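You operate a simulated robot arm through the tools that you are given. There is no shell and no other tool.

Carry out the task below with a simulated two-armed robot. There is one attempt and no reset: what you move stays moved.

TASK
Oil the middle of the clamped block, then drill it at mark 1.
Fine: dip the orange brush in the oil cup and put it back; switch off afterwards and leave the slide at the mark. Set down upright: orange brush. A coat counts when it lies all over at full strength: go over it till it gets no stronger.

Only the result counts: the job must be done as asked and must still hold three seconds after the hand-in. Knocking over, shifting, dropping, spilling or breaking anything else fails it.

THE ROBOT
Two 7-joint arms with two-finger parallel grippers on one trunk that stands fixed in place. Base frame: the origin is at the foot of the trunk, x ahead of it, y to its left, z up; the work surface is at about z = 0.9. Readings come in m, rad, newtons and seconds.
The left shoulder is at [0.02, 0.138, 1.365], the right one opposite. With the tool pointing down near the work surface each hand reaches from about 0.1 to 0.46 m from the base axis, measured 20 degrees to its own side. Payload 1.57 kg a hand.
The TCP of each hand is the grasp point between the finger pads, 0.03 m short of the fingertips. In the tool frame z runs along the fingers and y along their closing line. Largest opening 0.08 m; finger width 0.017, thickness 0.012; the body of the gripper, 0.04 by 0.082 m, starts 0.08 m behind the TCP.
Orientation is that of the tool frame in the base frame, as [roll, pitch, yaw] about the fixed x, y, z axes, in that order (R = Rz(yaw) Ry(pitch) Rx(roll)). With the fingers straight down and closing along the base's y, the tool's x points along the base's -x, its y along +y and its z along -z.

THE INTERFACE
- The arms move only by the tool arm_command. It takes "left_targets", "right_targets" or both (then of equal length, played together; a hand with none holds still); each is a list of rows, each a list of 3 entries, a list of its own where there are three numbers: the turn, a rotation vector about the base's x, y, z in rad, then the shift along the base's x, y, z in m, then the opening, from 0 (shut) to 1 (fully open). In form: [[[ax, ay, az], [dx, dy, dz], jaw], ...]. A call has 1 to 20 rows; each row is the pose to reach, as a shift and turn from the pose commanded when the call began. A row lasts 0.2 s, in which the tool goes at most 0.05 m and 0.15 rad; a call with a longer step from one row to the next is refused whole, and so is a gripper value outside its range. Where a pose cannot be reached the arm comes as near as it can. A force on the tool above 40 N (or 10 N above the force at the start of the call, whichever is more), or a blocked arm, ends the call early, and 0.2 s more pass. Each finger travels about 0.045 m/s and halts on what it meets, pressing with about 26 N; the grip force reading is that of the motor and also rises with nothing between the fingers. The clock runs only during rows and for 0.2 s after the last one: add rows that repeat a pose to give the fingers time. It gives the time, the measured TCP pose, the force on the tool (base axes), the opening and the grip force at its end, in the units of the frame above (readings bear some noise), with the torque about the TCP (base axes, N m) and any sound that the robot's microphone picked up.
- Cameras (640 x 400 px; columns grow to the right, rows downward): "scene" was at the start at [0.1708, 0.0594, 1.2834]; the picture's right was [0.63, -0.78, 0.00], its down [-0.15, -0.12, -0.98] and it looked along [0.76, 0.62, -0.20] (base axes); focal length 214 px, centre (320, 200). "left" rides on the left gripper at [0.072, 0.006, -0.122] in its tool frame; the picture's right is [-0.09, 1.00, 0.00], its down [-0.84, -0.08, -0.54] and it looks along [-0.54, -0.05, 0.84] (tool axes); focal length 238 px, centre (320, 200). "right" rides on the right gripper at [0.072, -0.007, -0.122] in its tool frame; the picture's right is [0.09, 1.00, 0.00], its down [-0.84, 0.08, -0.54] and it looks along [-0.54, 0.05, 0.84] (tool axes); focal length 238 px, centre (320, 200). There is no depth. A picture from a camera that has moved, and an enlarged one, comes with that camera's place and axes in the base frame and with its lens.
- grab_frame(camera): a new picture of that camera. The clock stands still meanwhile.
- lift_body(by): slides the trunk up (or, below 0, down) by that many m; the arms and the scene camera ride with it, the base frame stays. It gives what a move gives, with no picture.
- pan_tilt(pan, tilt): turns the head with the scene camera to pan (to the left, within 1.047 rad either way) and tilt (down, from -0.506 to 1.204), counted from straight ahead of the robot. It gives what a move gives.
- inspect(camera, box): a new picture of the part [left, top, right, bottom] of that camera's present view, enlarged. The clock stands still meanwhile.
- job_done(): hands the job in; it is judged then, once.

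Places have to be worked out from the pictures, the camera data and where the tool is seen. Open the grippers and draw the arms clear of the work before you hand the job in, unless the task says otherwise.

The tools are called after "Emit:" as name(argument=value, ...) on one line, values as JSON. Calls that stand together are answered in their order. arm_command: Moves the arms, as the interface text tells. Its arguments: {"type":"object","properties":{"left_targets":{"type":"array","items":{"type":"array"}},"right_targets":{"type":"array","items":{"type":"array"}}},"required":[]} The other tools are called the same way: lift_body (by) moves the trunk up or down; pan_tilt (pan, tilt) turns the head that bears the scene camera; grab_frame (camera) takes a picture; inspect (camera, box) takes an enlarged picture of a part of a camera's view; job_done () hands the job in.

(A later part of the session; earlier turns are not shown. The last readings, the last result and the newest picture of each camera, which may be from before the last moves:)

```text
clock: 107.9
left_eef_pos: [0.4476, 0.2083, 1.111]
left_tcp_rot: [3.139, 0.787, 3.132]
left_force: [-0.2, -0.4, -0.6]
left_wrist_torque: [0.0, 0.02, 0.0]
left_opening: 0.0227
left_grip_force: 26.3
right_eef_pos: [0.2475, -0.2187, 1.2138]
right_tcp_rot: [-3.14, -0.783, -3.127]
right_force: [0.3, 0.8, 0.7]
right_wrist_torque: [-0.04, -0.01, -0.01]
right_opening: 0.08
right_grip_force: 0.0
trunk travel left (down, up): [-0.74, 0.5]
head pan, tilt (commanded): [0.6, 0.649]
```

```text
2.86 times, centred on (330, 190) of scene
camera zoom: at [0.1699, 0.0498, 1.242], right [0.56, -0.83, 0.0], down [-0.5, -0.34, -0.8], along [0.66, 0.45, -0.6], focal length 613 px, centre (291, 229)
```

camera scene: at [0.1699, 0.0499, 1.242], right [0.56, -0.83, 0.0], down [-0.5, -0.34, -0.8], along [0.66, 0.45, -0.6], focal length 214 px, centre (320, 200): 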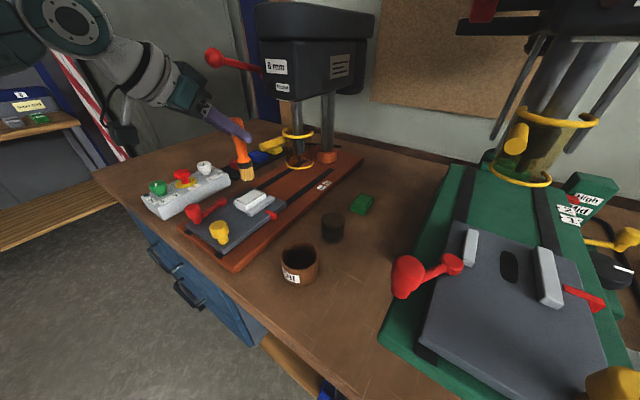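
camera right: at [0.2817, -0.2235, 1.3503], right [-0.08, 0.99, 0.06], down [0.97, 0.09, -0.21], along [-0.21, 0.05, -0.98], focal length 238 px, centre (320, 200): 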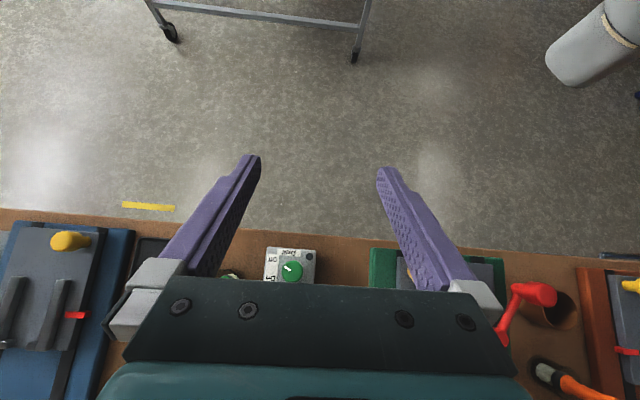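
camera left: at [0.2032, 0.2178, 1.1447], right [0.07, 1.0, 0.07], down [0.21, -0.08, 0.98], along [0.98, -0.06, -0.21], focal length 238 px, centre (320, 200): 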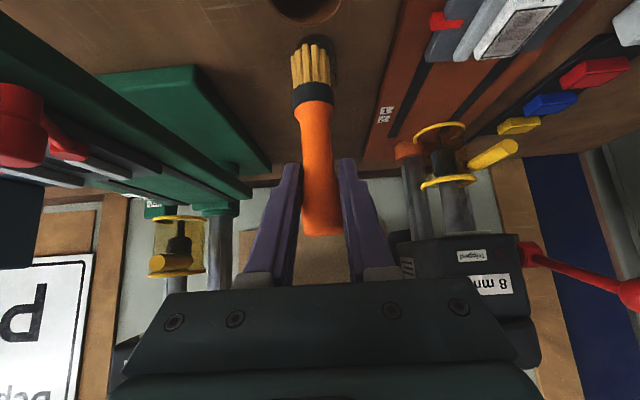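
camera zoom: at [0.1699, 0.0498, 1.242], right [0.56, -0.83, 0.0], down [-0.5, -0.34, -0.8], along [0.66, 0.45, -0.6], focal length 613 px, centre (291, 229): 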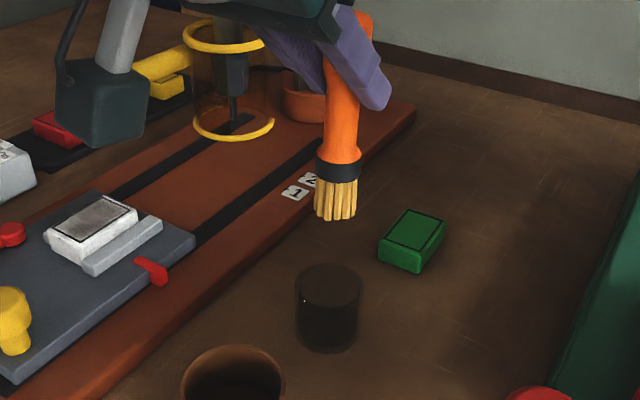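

The tip is at about (0.452, 0.209) and the holder centre about (0.4475, 0.2075). I shift 4 mm back and lower until the tip is just above the rim, then check.

Emit:
arm_command(left_targets=[[[0, 0, 0], [-0.004, -0.001, -0.015], 0], [[0, 0, 0], [-0.004, -0.001, -0.03], 0], [[0, 0, 0], [-0.004, -0.001, -0.042], 0], [[0, 0, 0], [-0.004, -0.001, -0.042], 0]])

Emit:
inspect(camera="left", box=[230, 0, 400, 110])

Emit:
inspect(camera="scene", box=[290, 140, 380, 230])

```text
clock: 108.9
left_eef_pos: [0.4454, 0.2078, 1.0682]
left_tcp_rot: [3.139, 0.786, 3.131]
left_force: [-0.4, -1.0, -0.6]
left_wrist_torque: [0.01, 0.02, 0.02]
left_opening: 0.0227
left_grip_force: 26.0
right_eef_pos: [0.2465, -0.2184, 1.2127]
right_tcp_rot: [-3.142, -0.782, -3.128]
right_force: [-0.4, -0.8, 0.1]
right_wrist_torque: [-0.05, -0.01, -0.04]
right_opening: 0.0801
right_grip_force: 0.1
trunk travel left (down, up): [-0.74, 0.5]
head pan, tilt (commanded): [0.6, 0.649]
```

```text
3.64 times, centred on (315, 55) of left
camera zoom: at [0.3069, 0.2168, 1.1041], right [0.07, 1.0, 0.07], down [0.21, -0.08, 0.98], along [0.98, -0.06, -0.21], focal length 867 px, centre (338, 727)
```

zoom: 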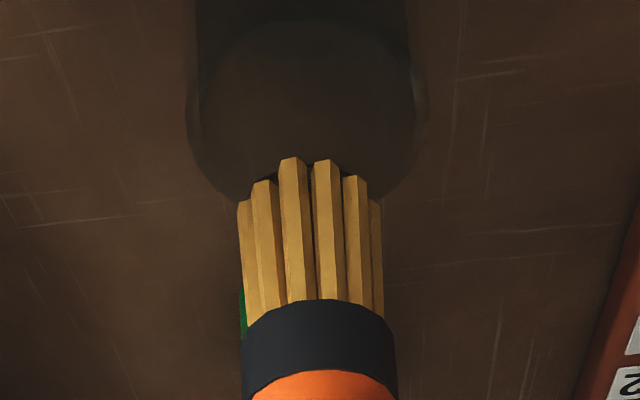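

```text
4.44 times, centred on (335, 185) of scene
camera zoom: at [0.1698, 0.0499, 1.242], right [0.56, -0.83, 0.0], down [-0.5, -0.34, -0.8], along [0.66, 0.45, -0.6], focal length 953 px, centre (253, 267)
```

zoom: 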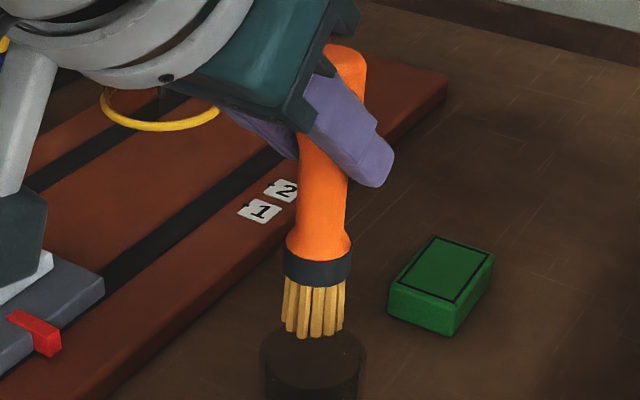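

Tip and holder agree within a few millimetres, holder inner radius is about 20 mm. I shift 2 mm back and lower into the holder, stopping short of the floor.

Emit:
arm_command(left_targets=[[[0, 0, 0], [-0.002, 0, -0.01], 0], [[0, 0, 0], [-0.002, 0, -0.022], 0], [[0, 0, 0], [-0.002, 0, -0.034], 0], [[0, 0, 0], [-0.002, 0, -0.046], 0], [[0, 0, 0], [-0.002, 0, -0.056], 0], [[0, 0, 0], [-0.002, 0, -0.056], 0]])

Emit:
inspect(camera="scene", box=[270, 150, 390, 270])

Emit:
grab_frame(camera="left")

```text
clock: 110.3
left_eef_pos: [0.4406, 0.2095, 1.0112]
left_tcp_rot: [3.141, 0.787, 3.133]
left_force: [0.2, -0.3, -0.7]
left_wrist_torque: [0.01, 0.02, 0.03]
left_opening: 0.0228
left_grip_force: 26.4
right_eef_pos: [0.2478, -0.218, 1.2118]
right_tcp_rot: [-3.14, -0.784, -3.129]
right_force: [-1.1, 0.9, 0.0]
right_wrist_torque: [0.0, 0.01, 0.01]
right_opening: 0.0798
right_grip_force: 0.0
trunk travel left (down, up): [-0.74, 0.5]
head pan, tilt (commanded): [0.6, 0.649]
```

```text
3.33 times, centred on (330, 210) of scene
camera zoom: at [0.1698, 0.0499, 1.242], right [0.56, -0.83, 0.0], down [-0.5, -0.34, -0.8], along [0.66, 0.45, -0.6], focal length 715 px, centre (287, 167)
```

zoom: 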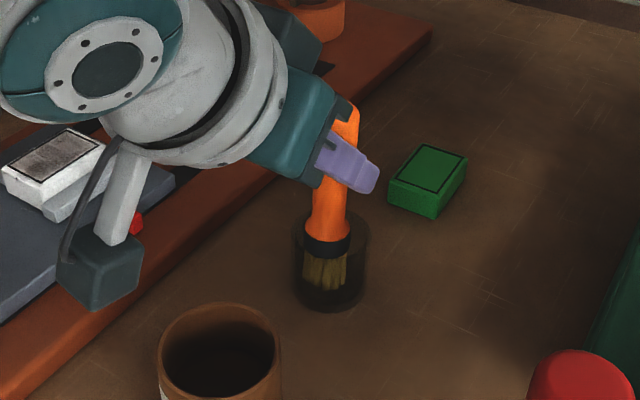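

```text
taken
camera left: at [0.3036, 0.2176, 1.0476], right [0.07, 1.0, 0.07], down [0.21, -0.08, 0.98], along [0.98, -0.06, -0.21], focal length 238 px, centre (320, 200)
```

left: 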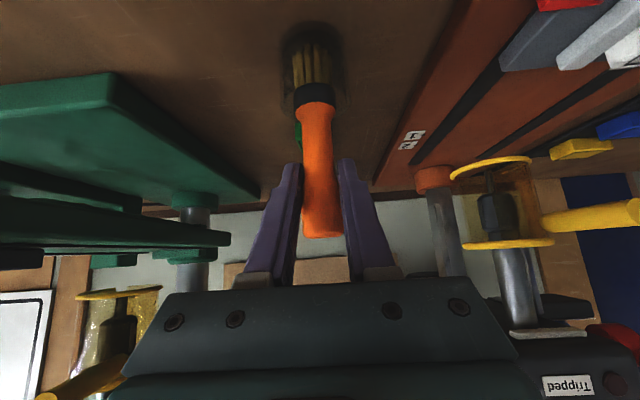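

The brush is inside the holder without contact. I lower in small steps to set it on the floor.

Emit:
arm_command(left_targets=[[[0, 0, 0], [0.001, 0, -0.003], 0], [[0, 0, 0], [0.001, 0, -0.005], 0], [[0, 0, 0], [0.001, 0, -0.006], 0], [[0, 0, 0], [0.001, 0, -0.006], 0]])

Emit:
inspect(camera="scene", box=[300, 170, 370, 250])

```text
clock: 111.3
left_eef_pos: [0.442, 0.2072, 1.0055]
left_tcp_rot: [3.14, 0.787, 3.133]
left_force: [-0.7, 0.9, 0.2]
left_wrist_torque: [0.0, -0.03, 0.01]
left_opening: 0.0228
left_grip_force: 25.4
right_eef_pos: [0.2471, -0.2181, 1.2137]
right_tcp_rot: [-3.14, -0.783, -3.128]
right_force: [-0.9, 0.0, 0.4]
right_wrist_torque: [0.0, -0.04, 0.0]
right_opening: 0.0799
right_grip_force: 0.1
trunk travel left (down, up): [-0.74, 0.5]
head pan, tilt (commanded): [0.6, 0.649]
```

```text
5.00 times, centred on (335, 210) of scene
camera zoom: at [0.1699, 0.0499, 1.242], right [0.56, -0.83, 0.0], down [-0.5, -0.34, -0.8], along [0.66, 0.45, -0.6], focal length 1072 px, centre (245, 150)
```

zoom: 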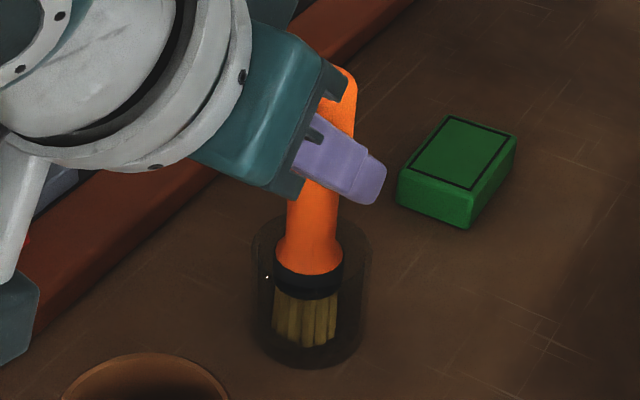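

Emit:
arm_command(left_targets=[[[0, 0, 0], [0.001, 0, -0.002], 0], [[0, 0, 0], [0.001, 0, -0.003], 0], [[0, 0, 0], [0.001, 0, -0.003], 0]])

```text
clock: 112.1
left_eef_pos: [0.4443, 0.2079, 1.0038]
left_tcp_rot: [3.14, 0.788, 3.131]
left_force: [-0.9, -0.5, 2.2]
left_wrist_torque: [0.01, -0.04, 0.01]
left_opening: 0.0227
left_grip_force: 26.3
right_eef_pos: [0.2465, -0.2178, 1.2121]
right_tcp_rot: [-3.14, -0.783, -3.129]
right_force: [0.0, 0.1, 0.0]
right_wrist_torque: [0.02, -0.02, -0.01]
right_opening: 0.0801
right_grip_force: 0.0
trunk travel left (down, up): [-0.74, 0.5]
head pan, tilt (commanded): [0.6, 0.649]
```

Contact of 2 N: the brush stands on the holder floor. I open the gripper gently.

Emit:
arm_command(left_targets=[[[0, 0, 0], [0, 0, 0], 0.32], [[0, 0, 0], [0, 0, 0.0005], 0.4], [[0, 0, 0], [0, 0, 0.0005], 0.6], [[0, 0, 0], [0, 0, 0.0005], 0.9], [[0, 0, 0], [0, 0, 0.0005], 0.9], [[0, 0, 0], [0, 0, 0.0005], 0.9], [[0, 0, 0], [0, 0, 0.0005], 0.9]])

Emit:
inspect(camera="scene", box=[270, 150, 390, 270])

Emit:
grab_frame(camera="left")

```text
clock: 113.7
left_eef_pos: [0.4438, 0.2069, 1.0037]
left_tcp_rot: [3.14, 0.787, 3.133]
left_force: [1.0, 1.3, -1.1]
left_wrist_torque: [-0.01, -0.03, 0.01]
left_opening: 0.0718
left_grip_force: 0.1
right_eef_pos: [0.2463, -0.2174, 1.2134]
right_tcp_rot: [-3.14, -0.784, -3.127]
right_force: [0.1, 0.3, -0.5]
right_wrist_torque: [-0.01, 0.02, -0.04]
right_opening: 0.0799
right_grip_force: 0.1
trunk travel left (down, up): [-0.74, 0.5]
head pan, tilt (commanded): [0.6, 0.649]
```

```text
3.33 times, centred on (330, 210) of scene
camera zoom: at [0.1699, 0.0499, 1.242], right [0.56, -0.83, 0.0], down [-0.5, -0.34, -0.8], along [0.66, 0.45, -0.6], focal length 715 px, centre (287, 167)
```

zoom: 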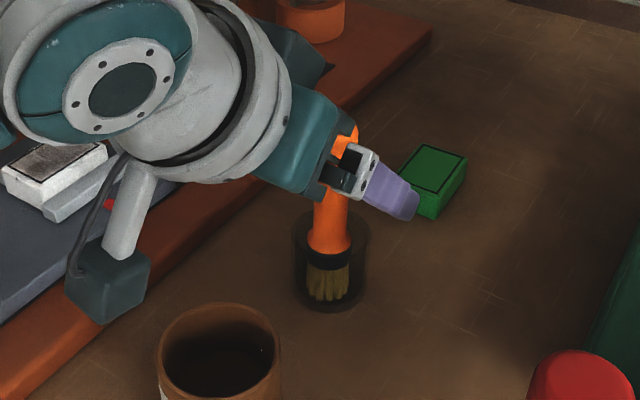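

```text
taken
camera left: at [0.3051, 0.2166, 1.0396], right [0.07, 1.0, 0.07], down [0.21, -0.08, 0.98], along [0.98, -0.06, -0.21], focal length 238 px, centre (320, 200)
```

left: 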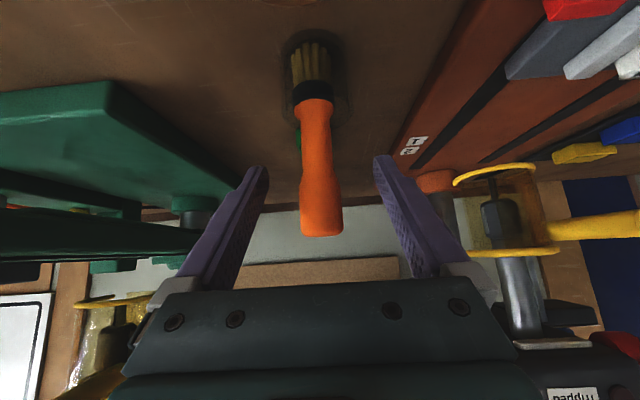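

The brush stands upright in its holder. I draw the hand back along the tool axis and then up, clear of it.

Emit:
arm_command(left_targets=[[[0, 0, 0], [-0.012, 0, 0.012], 0.95], [[0, 0, 0], [-0.03, 0, 0.03], 0.95], [[0, 0, 0], [-0.055, 0, 0.055], 0.95], [[0, 0, 0], [-0.08, 0, 0.08], 0.95], [[0, 0, 0], [-0.1, 0, 0.1], 0.95], [[0, 0, 0], [-0.11, 0.01, 0.125], 0.95], [[0, 0, 0], [-0.12, 0.03, 0.15], 0.95]])

Emit:
pan_tilt(pan=0.75, tilt=0.65)

Emit:
grab_frame(camera="scene")

Emit:
grab_frame(camera="left")

```text
clock: 115.3
left_eef_pos: [0.3426, 0.2424, 1.1464]
left_tcp_rot: [3.14, 0.785, 3.13]
left_force: [0.3, -0.2, -0.1]
left_wrist_torque: [0.04, -0.01, 0.0]
left_opening: 0.0761
left_grip_force: 0.0
left hand out of reach, approached as far as the arm can: row 6, 7
right_eef_pos: [0.2465, -0.218, 1.2127]
right_tcp_rot: [-3.139, -0.784, -3.128]
right_force: [0.7, 0.5, -0.7]
right_wrist_torque: [-0.01, 0.01, 0.04]
right_opening: 0.08
right_grip_force: 0.0
trunk travel left (down, up): [-0.74, 0.5]
head pan, tilt (commanded): [0.6, 0.649]
```

```text
clock: 116.0
left_eef_pos: [0.3435, 0.2421, 1.1463]
left_tcp_rot: [3.139, 0.784, 3.134]
left_force: [-0.6, -0.2, 0.4]
left_wrist_torque: [0.01, -0.01, 0.0]
left_opening: 0.0761
left_grip_force: 0.1
right_eef_pos: [0.2475, -0.2169, 1.2132]
right_tcp_rot: [-3.141, -0.785, -3.129]
right_force: [0.3, 0.5, -0.2]
right_wrist_torque: [-0.01, 0.0, -0.03]
right_opening: 0.0802
right_grip_force: 0.0
trunk travel left (down, up): [-0.74, 0.5]
head pan, tilt (commanded): [0.75, 0.649]
```

```text
taken
camera scene: at [0.1618, 0.06, 1.242], right [0.68, -0.73, 0.0], down [-0.44, -0.41, -0.8], along [0.58, 0.54, -0.6], focal length 214 px, centre (320, 200)
```

scene: 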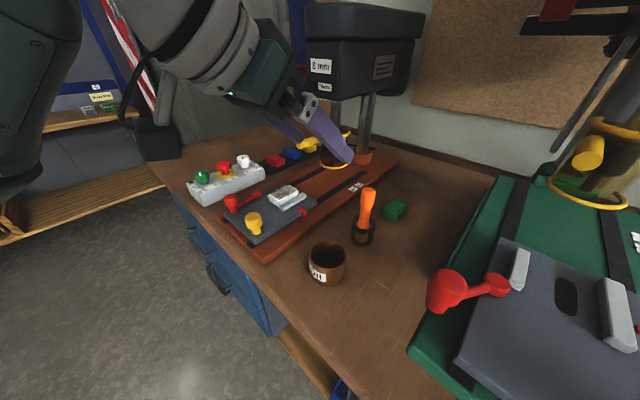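

```text
taken
camera left: at [0.2054, 0.2498, 1.1819], right [0.07, 1.0, 0.07], down [0.21, -0.08, 0.97], along [0.98, -0.06, -0.21], focal length 238 px, centre (320, 200)
```

left: 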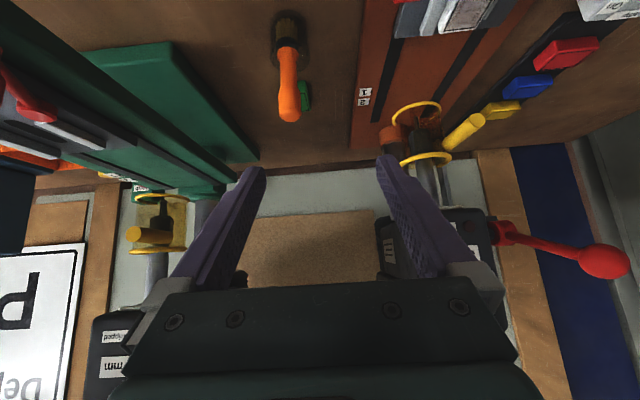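

The brush stands in its holder and the hand is clear. Next I move the slide: the yellow knob is at about (0.2955, 0.358, 0.97). I bring the open gripper behind and above it, keeping the 45° tilt.

Emit:
arm_command(left_targets=[[[0, 0, 0], [-0.02, 0.02, -0.015], 0.95], [[0, 0, 0], [-0.04, 0.04, -0.03], 0.95], [[0, 0, 0], [-0.06, 0.06, -0.045], 0.95], [[0, 0, 0], [-0.08, 0.085, -0.06], 0.95], [[0, 0, 0], [-0.095, 0.105, -0.075], 0.95], [[0, 0, 0], [-0.1, 0.116, -0.095], 0.95], [[0, 0, 0], [-0.1, 0.116, -0.095], 0.95]])

Emit:
grab_frame(camera="left")

Emit:
grab_frame(camera="scene")

```text
clock: 117.6
left_eef_pos: [0.244, 0.3579, 1.0483]
left_tcp_rot: [3.14, 0.787, 3.133]
left_force: [0.5, -0.2, 0.0]
left_wrist_torque: [-0.03, 0.0, 0.02]
left_opening: 0.0761
left_grip_force: 0.0
left hand out of reach, approached as far as the arm can: row 1
right_eef_pos: [0.2464, -0.218, 1.2124]
right_tcp_rot: [-3.141, -0.784, -3.128]
right_force: [-1.2, 0.1, 0.1]
right_wrist_torque: [0.03, 0.02, -0.01]
right_opening: 0.0801
right_grip_force: 0.0
trunk travel left (down, up): [-0.74, 0.5]
head pan, tilt (commanded): [0.75, 0.649]
```

```text
taken
camera left: at [0.1056, 0.3675, 1.0844], right [0.07, 1.0, 0.07], down [0.21, -0.08, 0.98], along [0.98, -0.06, -0.21], focal length 238 px, centre (320, 200)
```

left: 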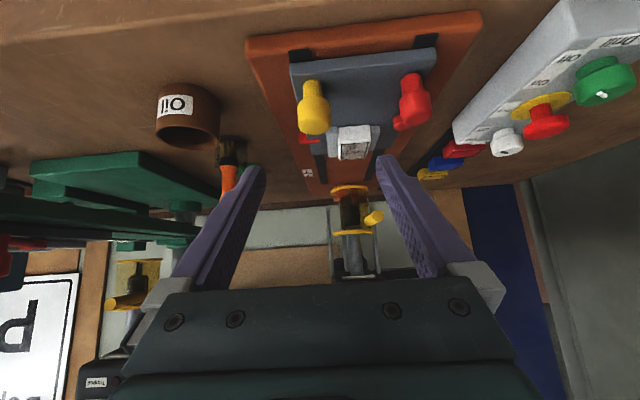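

```text
taken
camera scene: at [0.1617, 0.0601, 1.242], right [0.68, -0.73, 0.0], down [-0.44, -0.41, -0.8], along [0.58, 0.54, -0.6], focal length 214 px, centre (320, 200)
```

scene: 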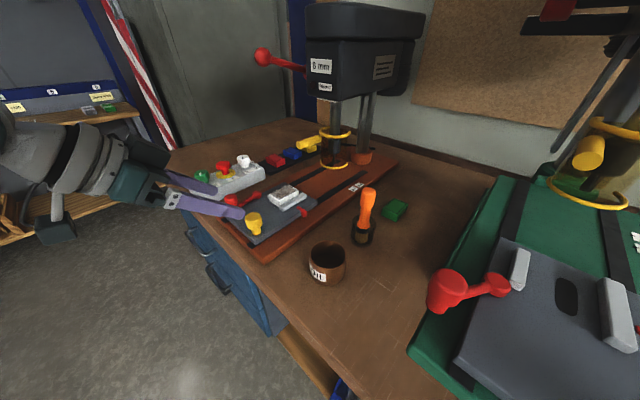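

Emit:
inspect(camera="left", box=[230, 20, 450, 200])

Emit:
inspect(camera="scene", box=[160, 150, 330, 270])

```text
2.22 times, centred on (340, 110) of left
camera zoom: at [0.1056, 0.3675, 1.0844], right [0.07, 1.0, 0.07], down [0.21, -0.08, 0.98], along [0.98, -0.06, -0.21], focal length 530 px, centre (276, 400)
```

zoom: 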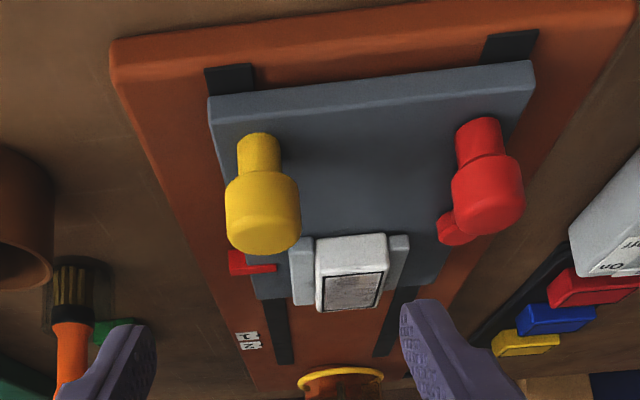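

```text
3.33 times, centred on (245, 210) of scene
camera zoom: at [0.1617, 0.0601, 1.242], right [0.68, -0.73, 0.0], down [-0.44, -0.41, -0.8], along [0.58, 0.54, -0.6], focal length 715 px, centre (570, 167)
```

zoom: 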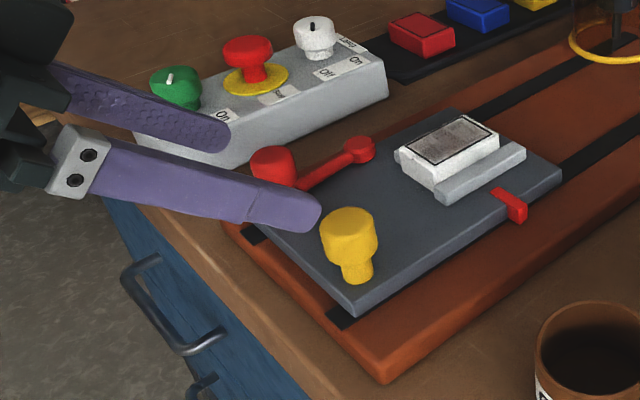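

Knob head spans z≈0.948–0.979 at about (0.2955, 0.357); the plate is at z≈0.931. I lower the open fingers astride the knob.

Emit:
arm_command(left_targets=[[[0, 0, 0], [0.013, -0.0005, -0.02], 0.95], [[0, 0, 0], [0.027, -0.0005, -0.04], 0.95], [[0, 0, 0], [0.04, -0.001, -0.06], 0.95], [[0, 0, 0], [0.051, -0.001, -0.077], 0.95], [[0, 0, 0], [0.051, -0.001, -0.077], 0.95]])

Emit:
grab_frame(camera="left")

Emit:
inspect(camera="scene", box=[160, 150, 330, 270])

```text
clock: 118.8
left_eef_pos: [0.2944, 0.3567, 0.9727]
left_tcp_rot: [3.14, 0.787, 3.133]
left_force: [0.9, -0.1, 0.0]
left_wrist_torque: [0.01, 0.02, 0.07]
left_opening: 0.0758
left_grip_force: 0.0
right_eef_pos: [0.2468, -0.2181, 1.213]
right_tcp_rot: [-3.14, -0.785, -3.126]
right_force: [0.8, 0.6, 0.2]
right_wrist_torque: [0.01, -0.01, -0.06]
right_opening: 0.08
right_grip_force: 0.0
trunk travel left (down, up): [-0.74, 0.5]
head pan, tilt (commanded): [0.75, 0.649]
```

```text
taken
camera left: at [0.1563, 0.3659, 1.0085], right [0.07, 1.0, 0.07], down [0.21, -0.08, 0.98], along [0.98, -0.06, -0.21], focal length 238 px, centre (320, 200)
```

left: 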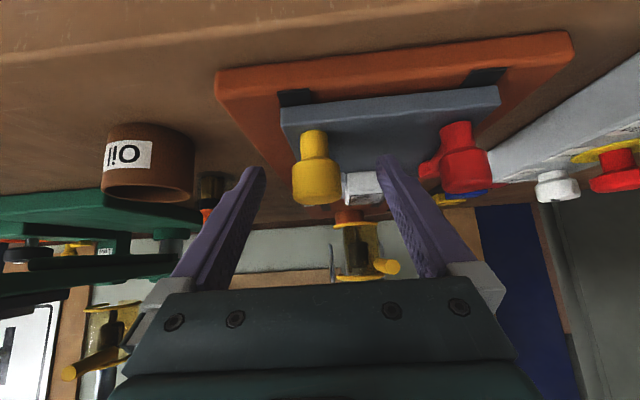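

```text
3.33 times, centred on (245, 210) of scene
camera zoom: at [0.1618, 0.0601, 1.242], right [0.68, -0.73, 0.0], down [-0.44, -0.41, -0.8], along [0.58, 0.54, -0.6], focal length 715 px, centre (570, 167)
```

zoom: 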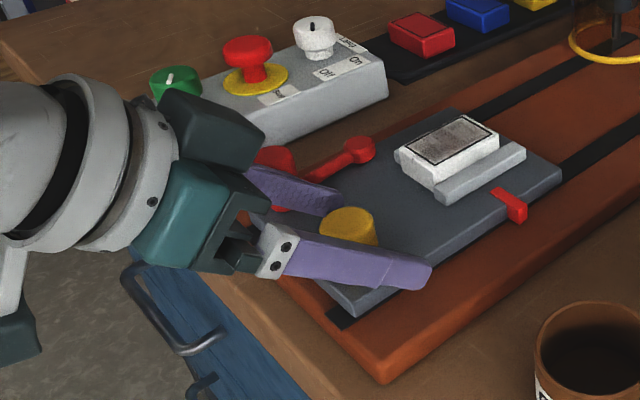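

The fingers straddle the knob. I close on it.

Emit:
arm_command(left_targets=[[[0, 0, 0], [0, -0.0005, 0], 0.6], [[0, 0, 0], [0, -0.0005, 0], 0.4], [[0, 0, 0], [0, -0.0005, 0], 0], [[0, 0, 0], [0, -0.0005, 0], 0], [[0, 0, 0], [0, -0.0005, 0], 0], [[0, 0, 0], [0, -0.0005, 0], 0]])

Emit:
grab_frame(camera="left")

```text
clock: 120.2
left_eef_pos: [0.2953, 0.3553, 0.9734]
left_tcp_rot: [-3.14, 0.787, 3.134]
left_force: [-1.8, -7.5, 5.3]
left_wrist_torque: [-0.13, 0.38, -0.12]
left_opening: 0.0294
left_grip_force: 38.9
right_eef_pos: [0.2478, -0.2177, 1.2134]
right_tcp_rot: [-3.138, -0.785, -3.129]
right_force: [0.5, -0.2, 0.3]
right_wrist_torque: [-0.03, 0.0, -0.01]
right_opening: 0.0799
right_grip_force: 0.0
trunk travel left (down, up): [-0.74, 0.5]
head pan, tilt (commanded): [0.75, 0.649]
```

```text
taken
camera left: at [0.1567, 0.3643, 1.009], right [0.07, 1.0, 0.06], down [0.21, -0.08, 0.98], along [0.98, -0.06, -0.21], focal length 238 px, centre (320, 200)
```

left: 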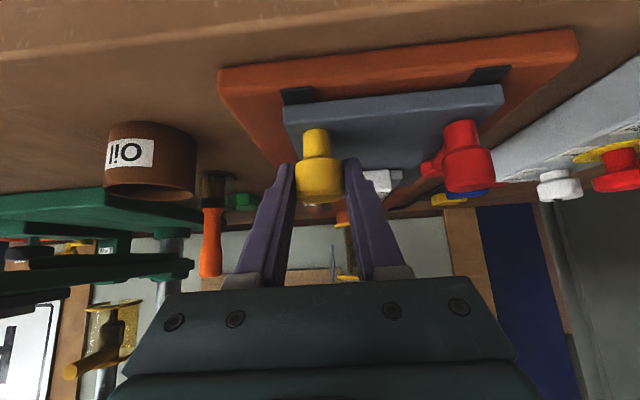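

Gripped (29 mm), with a small side force. I relieve it by a millimetre and begin moving the slide forward slowly by 3 cm to feel it.

Emit:
arm_command(left_targets=[[[0, 0, 0], [0, -0.001, 0.001], 0], [[0, 0, 0], [0.004, -0.001, 0.001], 0], [[0, 0, 0], [0.01, -0.001, 0.001], 0], [[0, 0, 0], [0.02, -0.001, 0.001], 0], [[0, 0, 0], [0.03, -0.001, 0.001], 0], [[0, 0, 0], [0.03, -0.001, 0.001], 0]])

Emit:
grab_frame(camera="scene")

```text
clock: 121.6
left_eef_pos: [0.3241, 0.3561, 0.9729]
left_tcp_rot: [3.14, 0.783, 3.133]
left_force: [0.4, 1.9, -14.0]
left_wrist_torque: [-0.05, -0.7, 0.06]
left_opening: 0.0295
left_grip_force: 39.3
right_eef_pos: [0.2464, -0.2186, 1.2133]
right_tcp_rot: [-3.14, -0.785, -3.129]
right_force: [0.4, 0.6, -1.3]
right_wrist_torque: [0.0, -0.04, -0.02]
right_opening: 0.0798
right_grip_force: 0.0
trunk travel left (down, up): [-0.74, 0.5]
head pan, tilt (commanded): [0.75, 0.649]
```

```text
taken
camera scene: at [0.1613, 0.0595, 1.2416], right [0.68, -0.73, 0.0], down [-0.44, -0.41, -0.8], along [0.58, 0.54, -0.61], focal length 214 px, centre (320, 200)
```

scene: 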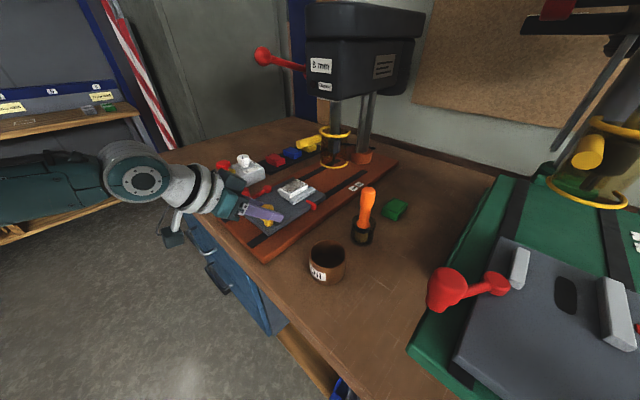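

The slide moves with the knob. I correct the height a little and continue by another 9 cm.

Emit:
arm_command(left_targets=[[[0, 0, 0], [0, 0, -0.0015], 0], [[0, 0, 0], [0.01, 0, -0.0015], 0], [[0, 0, 0], [0.02, 0, -0.0015], 0], [[0, 0, 0], [0.035, 0, -0.0015], 0], [[0, 0, 0], [0.05, 0, -0.0015], 0], [[0, 0, 0], [0.065, 0, -0.0015], 0], [[0, 0, 0], [0.08, 0, -0.0015], 0], [[0, 0, 0], [0.09, 0, -0.0015], 0], [[0, 0, 0], [0.09, 0, -0.0015], 0]])

Emit:
inspect(camera="scene", box=[220, 110, 410, 260])

Emit:
grab_frame(camera="left")

```text
clock: 123.6
left_eef_pos: [0.4156, 0.3568, 0.9735]
left_tcp_rot: [3.14, 0.788, 3.133]
left_force: [-2.1, -3.2, 2.5]
left_wrist_torque: [-0.21, 0.88, 0.07]
left_opening: 0.0295
left_grip_force: 38.4
right_eef_pos: [0.247, -0.2193, 1.2129]
right_tcp_rot: [-3.137, -0.785, -3.128]
right_force: [0.4, 0.4, 0.3]
right_wrist_torque: [-0.03, 0.01, -0.01]
right_opening: 0.0801
right_grip_force: 0.0
trunk travel left (down, up): [-0.74, 0.5]
head pan, tilt (commanded): [0.75, 0.649]
```

```text
2.67 times, centred on (315, 185) of scene
camera zoom: at [0.1615, 0.0598, 1.242], right [0.68, -0.73, 0.0], down [-0.44, -0.41, -0.8], along [0.58, 0.54, -0.6], focal length 572 px, centre (333, 240)
```

zoom: 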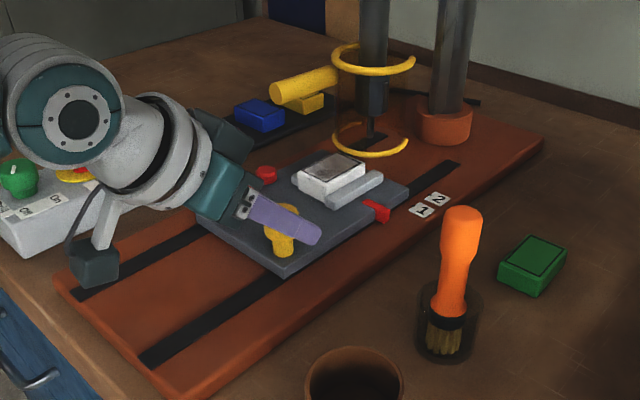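

```text
taken
camera left: at [0.2779, 0.3641, 1.0093], right [0.07, 1.0, 0.07], down [0.21, -0.08, 0.98], along [0.98, -0.06, -0.21], focal length 238 px, centre (320, 200)
```

left: 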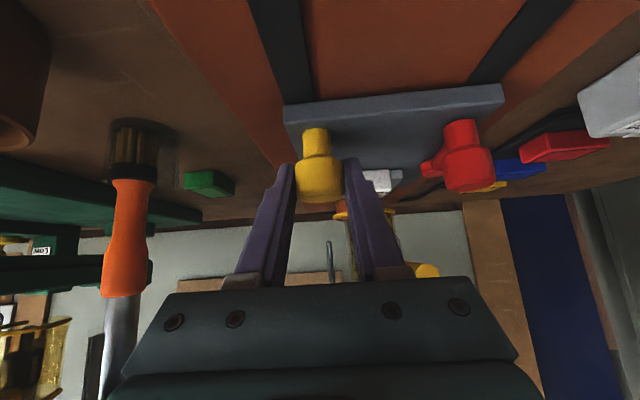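

The slide has moved about 0.12 m. I zoom in on pointer and marks to measure what remains.

Emit:
inspect(camera="scene", box=[315, 165, 375, 205])

```text
10.00 times, centred on (345, 185) of scene
camera zoom: at [0.1615, 0.0598, 1.242], right [0.68, -0.73, 0.0], down [-0.44, -0.41, -0.8], along [0.58, 0.54, -0.6], focal length 2145 px, centre (70, 350)
```

zoom: 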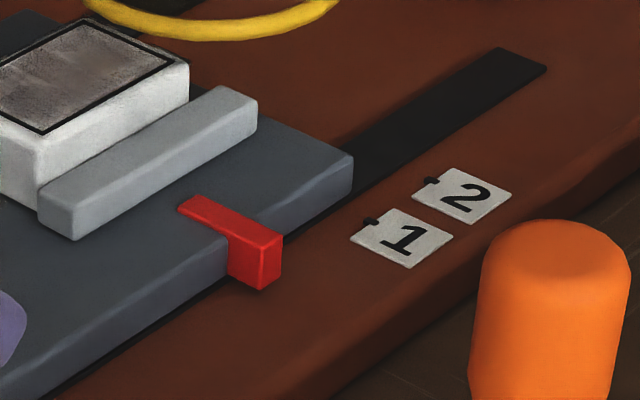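

Mark 1's tick is about 0.042 m ahead of the pointer's centre line. I advance 0.036 m, then measure again.

Emit:
arm_command(left_targets=[[[0, 0, 0], [0.01, 0, -0.0005], 0], [[0, 0, 0], [0.02, 0, -0.0005], 0], [[0, 0, 0], [0.03, 0, -0.0005], 0], [[0, 0, 0], [0.036, 0, -0.0005], 0], [[0, 0, 0], [0.036, 0, -0.0005], 0]])

Emit:
inspect(camera="scene", box=[325, 165, 385, 205])

Emit:
inspect(camera="scene", box=[220, 80, 410, 230])

```text
clock: 124.8
left_eef_pos: [0.451, 0.3561, 0.9732]
left_tcp_rot: [3.14, 0.792, 3.131]
left_force: [-0.9, -3.2, 7.2]
left_wrist_torque: [-0.05, -0.39, -0.06]
left_opening: 0.0293
left_grip_force: 39.0
right_eef_pos: [0.2468, -0.2189, 1.2133]
right_tcp_rot: [-3.14, -0.784, -3.128]
right_force: [-0.4, 0.2, 0.3]
right_wrist_torque: [-0.01, -0.01, 0.04]
right_opening: 0.0801
right_grip_force: 0.0
trunk travel left (down, up): [-0.74, 0.5]
head pan, tilt (commanded): [0.75, 0.649]
```

```text
10.00 times, centred on (355, 185) of scene
camera zoom: at [0.1621, 0.0601, 1.2421], right [0.68, -0.73, 0.0], down [-0.44, -0.41, -0.8], along [0.58, 0.54, -0.6], focal length 2145 px, centre (-30, 350)
```

zoom: 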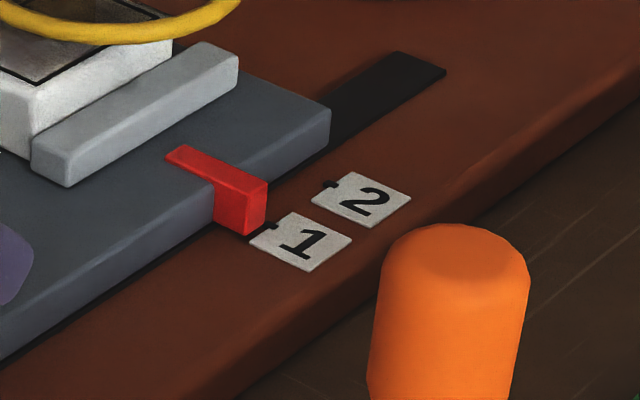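

```text
2.67 times, centred on (315, 155) of scene
camera zoom: at [0.1621, 0.0601, 1.2421], right [0.68, -0.73, 0.0], down [-0.44, -0.41, -0.8], along [0.58, 0.54, -0.6], focal length 572 px, centre (333, 320)
```

zoom: 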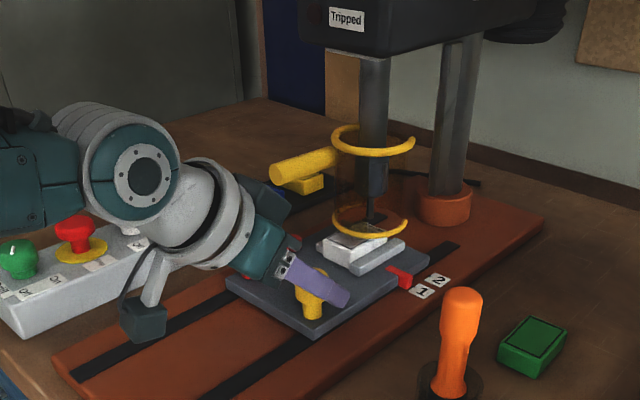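

About 5 mm remains by this view. I nudge forward 5 mm and look again.

Emit:
arm_command(left_targets=[[[0, 0, 0], [0.003, 0, 0], 0], [[0, 0, 0], [0.005, 0, 0], 0], [[0, 0, 0], [0.005, 0, 0], 0]])

Emit:
inspect(camera="scene", box=[335, 165, 377, 193])

```text
clock: 125.6
left_eef_pos: [0.4566, 0.3548, 0.9736]
left_tcp_rot: [3.139, 0.789, 3.134]
left_force: [-0.4, -1.8, 12.0]
left_wrist_torque: [-0.08, 0.22, 0.08]
left_opening: 0.0295
left_grip_force: 39.2
right_eef_pos: [0.2472, -0.2174, 1.2125]
right_tcp_rot: [-3.14, -0.782, -3.128]
right_force: [-0.8, 0.7, 0.2]
right_wrist_torque: [-0.02, 0.0, 0.02]
right_opening: 0.0801
right_grip_force: 0.1
trunk travel left (down, up): [-0.74, 0.5]
head pan, tilt (commanded): [0.75, 0.649]
```

```text
14.29 times, centred on (356, 179) of scene
camera zoom: at [0.1623, 0.0603, 1.2423], right [0.68, -0.73, 0.0], down [-0.44, -0.41, -0.8], along [0.58, 0.54, -0.6], focal length 3064 px, centre (-194, 500)
```

zoom: 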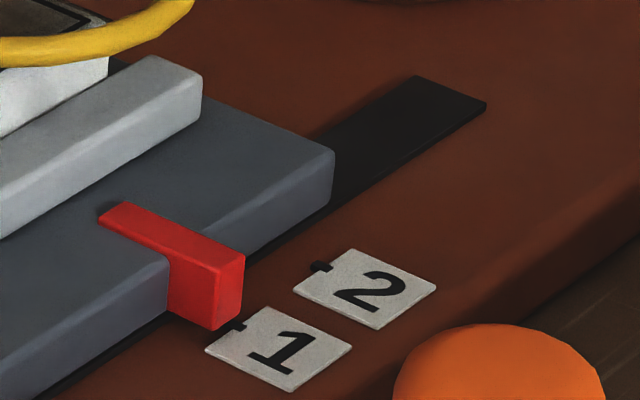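

Allowing for the pointer's underside being about 3 mm above the base, it is still about 2 mm short. I nudge 2 mm further and relieve the vertical force.

Emit:
arm_command(left_targets=[[[0, 0, 0], [0.001, 0, 0.001], 0], [[0, 0, 0], [0.002, 0, 0.001], 0], [[0, 0, 0], [0.002, 0, 0.001], 0]])

Emit:
inspect(camera="scene", box=[335, 165, 377, 193])

```text
clock: 126.4
left_eef_pos: [0.457, 0.3555, 0.9736]
left_tcp_rot: [3.139, 0.785, 3.133]
left_force: [3.1, -3.7, 2.3]
left_wrist_torque: [-0.07, -0.66, -0.08]
left_opening: 0.0291
left_grip_force: 39.1
right_eef_pos: [0.2474, -0.2182, 1.2125]
right_tcp_rot: [-3.14, -0.783, -3.128]
right_force: [0.2, -0.5, -0.4]
right_wrist_torque: [-0.03, 0.0, 0.0]
right_opening: 0.08
right_grip_force: 0.0
trunk travel left (down, up): [-0.74, 0.5]
head pan, tilt (commanded): [0.75, 0.649]
```

```text
14.29 times, centred on (356, 179) of scene
camera zoom: at [0.1623, 0.0598, 1.242], right [0.68, -0.73, 0.0], down [-0.44, -0.41, -0.8], along [0.58, 0.54, -0.6], focal length 3064 px, centre (-194, 500)
```

zoom: 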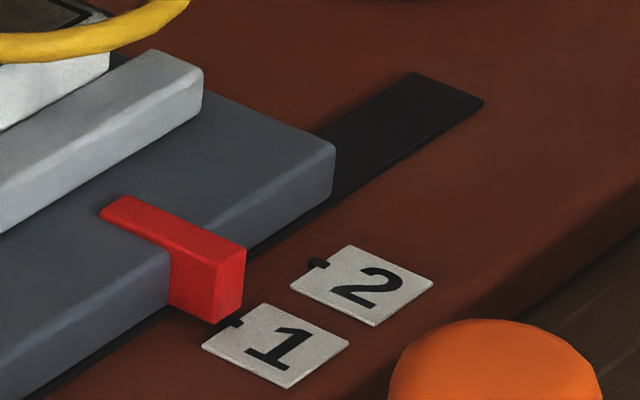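

By this estimate the pointer is within a millimetre of mark 1. I release the knob and draw the hand back along its axis.

Emit:
arm_command(left_targets=[[[0, 0, 0], [0, 0, 0], 0.5], [[0, 0, 0], [0, 0, 0], 0.8], [[0, 0, 0], [0, 0, 0], 0.95], [[0, 0, 0], [0, 0, 0], 0.95], [[0, 0, 0], [0, 0, 0], 0.95], [[0, 0, 0], [-0.02, 0, 0.025], 0.95], [[0, 0, 0], [-0.045, 0, 0.055], 0.95], [[0, 0, 0], [-0.075, 0, 0.09], 0.95], [[0, 0, 0], [-0.1, 0, 0.125], 0.95], [[0, 0, 0], [-0.12, 0, 0.155], 0.95]])

Emit:
inspect(camera="scene", box=[335, 165, 377, 193])

Emit:
grab_frame(camera="left")

Emit:
grab_frame(camera="scene")

```text
clock: 128.6
left_eef_pos: [0.3394, 0.3536, 1.1265]
left_tcp_rot: [3.141, 0.784, 3.134]
left_force: [0.6, -0.8, 0.3]
left_wrist_torque: [-0.02, 0.01, 0.02]
left_opening: 0.0759
left_grip_force: 0.0
right_eef_pos: [0.2468, -0.2161, 1.2127]
right_tcp_rot: [-3.139, -0.785, -3.128]
right_force: [0.0, -0.2, 0.4]
right_wrist_torque: [-0.02, -0.01, 0.03]
right_opening: 0.08
right_grip_force: 0.0
trunk travel left (down, up): [-0.74, 0.5]
head pan, tilt (commanded): [0.75, 0.649]
```

```text
14.29 times, centred on (356, 179) of scene
camera zoom: at [0.1618, 0.06, 1.242], right [0.68, -0.73, 0.0], down [-0.44, -0.41, -0.8], along [0.58, 0.54, -0.6], focal length 3064 px, centre (-194, 500)
```

zoom: 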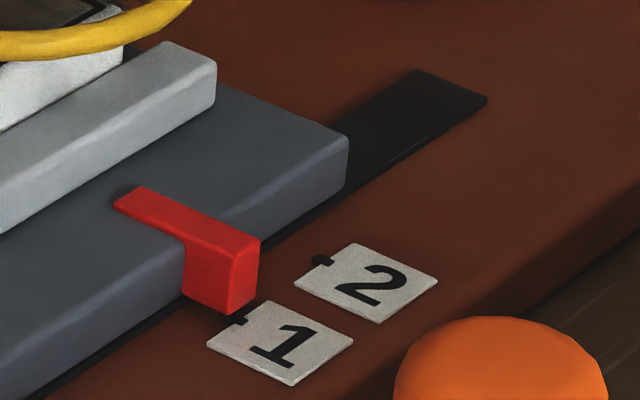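

```text
taken
camera left: at [0.201, 0.3614, 1.1633], right [0.07, 1.0, 0.07], down [0.21, -0.08, 0.97], along [0.98, -0.06, -0.21], focal length 238 px, centre (320, 200)
```

left: 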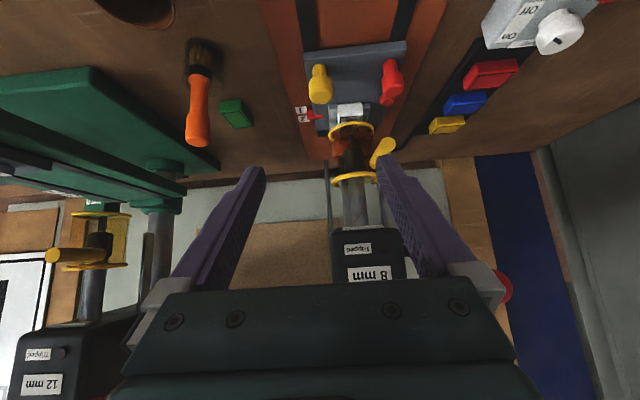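

```text
taken
camera scene: at [0.1618, 0.06, 1.242], right [0.68, -0.73, 0.0], down [-0.44, -0.41, -0.8], along [0.58, 0.54, -0.6], focal length 214 px, centre (320, 200)
```

scene: 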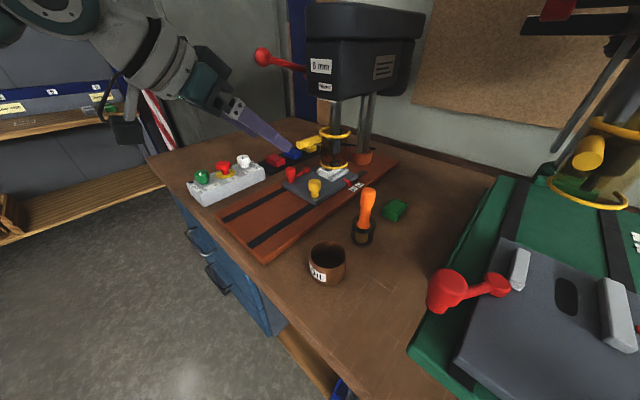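

On release the slide seems to have crept forward about 2 mm. I enlarge strongly on the pointer and mark to measure accurately.

Emit:
inspect(camera="scene", box=[343, 176, 361, 190])

Emit:
inspect(camera="left", box=[285, 90, 335, 135])

```text
16.00 times, centred on (352, 183) of scene
camera zoom: at [0.1618, 0.06, 1.242], right [0.68, -0.73, 0.0], down [-0.44, -0.41, -0.8], along [0.58, 0.54, -0.6], focal length 3432 px, centre (-192, 472)
```

zoom: 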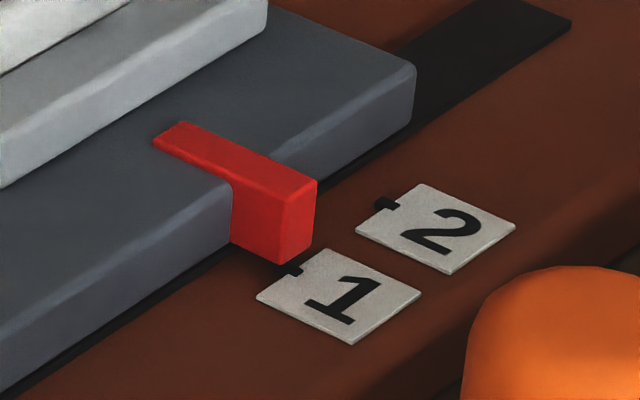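

```text
8.89 times, centred on (310, 112) of left
camera zoom: at [0.201, 0.3614, 1.1633], right [0.07, 1.0, 0.07], down [0.21, -0.08, 0.97], along [0.98, -0.06, -0.21], focal length 2119 px, centre (409, 978)
```

zoom: 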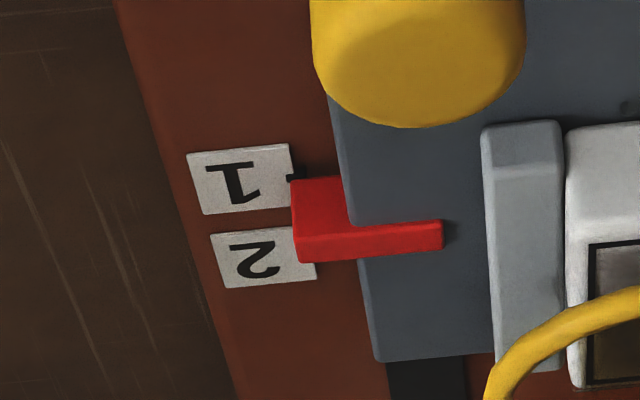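

By both views the pointer is within about 1 mm of mark 1. Next is the switch: the green knob is at about (0.30, 0.605, 0.965), far to the left, so I may need to lower the trunk for reach. I first check around the right arm.

Emit:
pan_tilt(pan=-0.9, tilt=0.5)

Emit:
grab_frame(camera="scene")

Emit:
grab_frame(camera="right")

```text
clock: 130.3
left_eef_pos: [0.3409, 0.3529, 1.1276]
left_tcp_rot: [3.14, 0.787, 3.134]
left_force: [-0.1, 0.5, 0.2]
left_wrist_torque: [-0.01, 0.03, 0.01]
left_opening: 0.0759
left_grip_force: 0.1
right_eef_pos: [0.247, -0.2184, 1.2137]
right_tcp_rot: [-3.141, -0.784, -3.126]
right_force: [0.3, -0.9, -1.2]
right_wrist_torque: [-0.01, 0.03, 0.0]
right_opening: 0.0799
right_grip_force: 0.0
trunk travel left (down, up): [-0.74, 0.5]
head pan, tilt (commanded): [-0.901, 0.499]
```

```text
taken
camera scene: at [0.1548, -0.0704, 1.2554], right [-0.78, -0.62, 0.0], down [-0.3, 0.38, -0.88], along [0.55, -0.69, -0.48], focal length 214 px, centre (320, 200)
```

scene: 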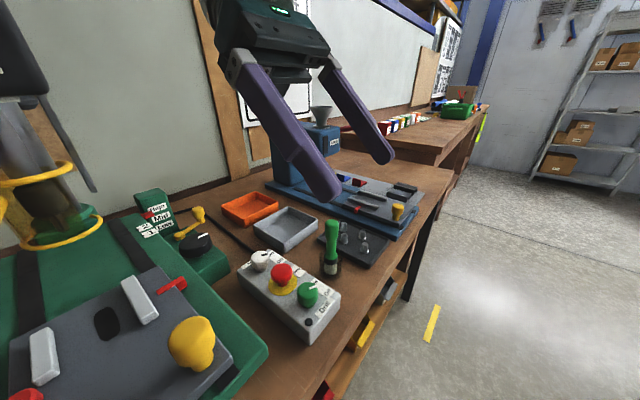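

```text
taken
camera right: at [0.2817, -0.2235, 1.3504], right [-0.08, 0.99, 0.06], down [0.97, 0.09, -0.21], along [-0.21, 0.05, -0.98], focal length 238 px, centre (320, 200)
```

right: 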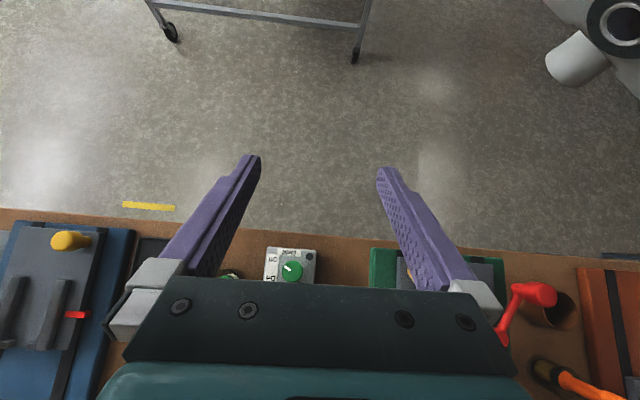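

There is a second switch box on the right, so I check which box is wired to the brown drill by following the cables.

Emit:
inspect(camera="scene", box=[120, 170, 350, 350])

Emit:
pan_tilt(pan=0.4, tilt=0.45)

Emit:
grab_frame(camera="scene")

Emit:
inspect(camera="scene", box=[120, 130, 360, 300])

```text
2.22 times, centred on (235, 260) of scene
camera zoom: at [0.1548, -0.0704, 1.2554], right [-0.78, -0.62, 0.0], down [-0.3, 0.38, -0.88], along [0.55, -0.69, -0.48], focal length 477 px, centre (509, 67)
```

zoom: 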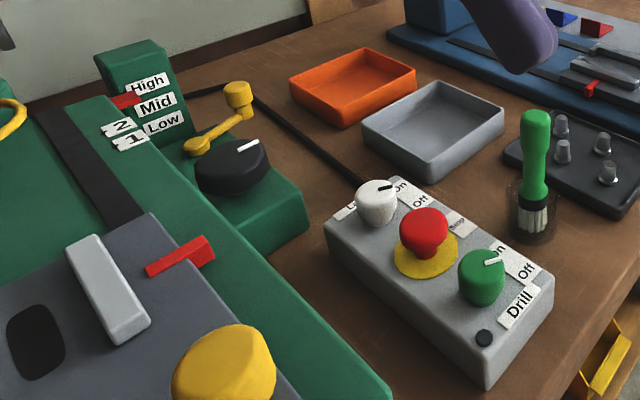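

```text
clock: 131.8
left_eef_pos: [0.3401, 0.3542, 1.1268]
left_tcp_rot: [3.14, 0.788, 3.134]
left_force: [0.1, -0.6, -1.1]
left_wrist_torque: [0.01, -0.01, 0.01]
left_opening: 0.0763
left_grip_force: 0.0
right_eef_pos: [0.2467, -0.2185, 1.213]
right_tcp_rot: [-3.141, -0.784, -3.13]
right_force: [0.6, -0.1, 0.4]
right_wrist_torque: [-0.01, 0.0, 0.03]
right_opening: 0.0801
right_grip_force: 0.0
trunk travel left (down, up): [-0.74, 0.5]
head pan, tilt (commanded): [0.4, 0.45]
```

```text
taken
camera scene: at [0.1829, 0.0366, 1.2598], right [0.39, -0.92, 0.0], down [-0.4, -0.17, -0.9], along [0.83, 0.35, -0.44], focal length 214 px, centre (320, 200)
```

scene: 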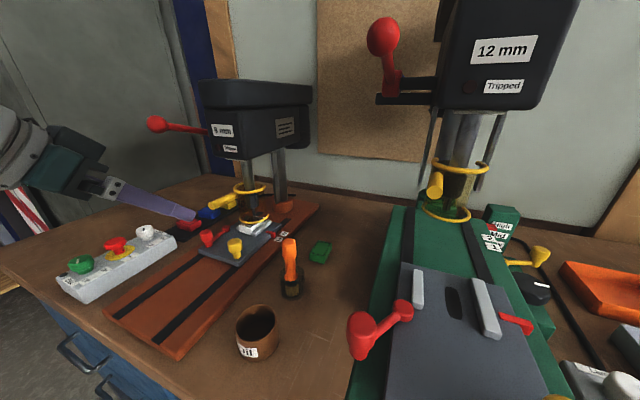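

```text
2.35 times, centred on (240, 215) of scene
camera zoom: at [0.1829, 0.0366, 1.2598], right [0.39, -0.92, 0.0], down [-0.4, -0.17, -0.9], along [0.83, 0.35, -0.44], focal length 505 px, centre (508, 165)
```

zoom: 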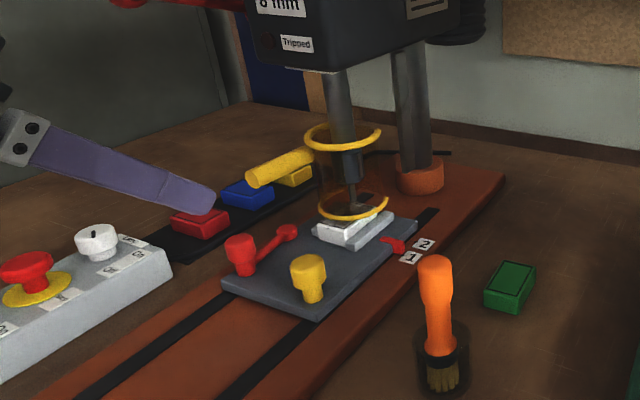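

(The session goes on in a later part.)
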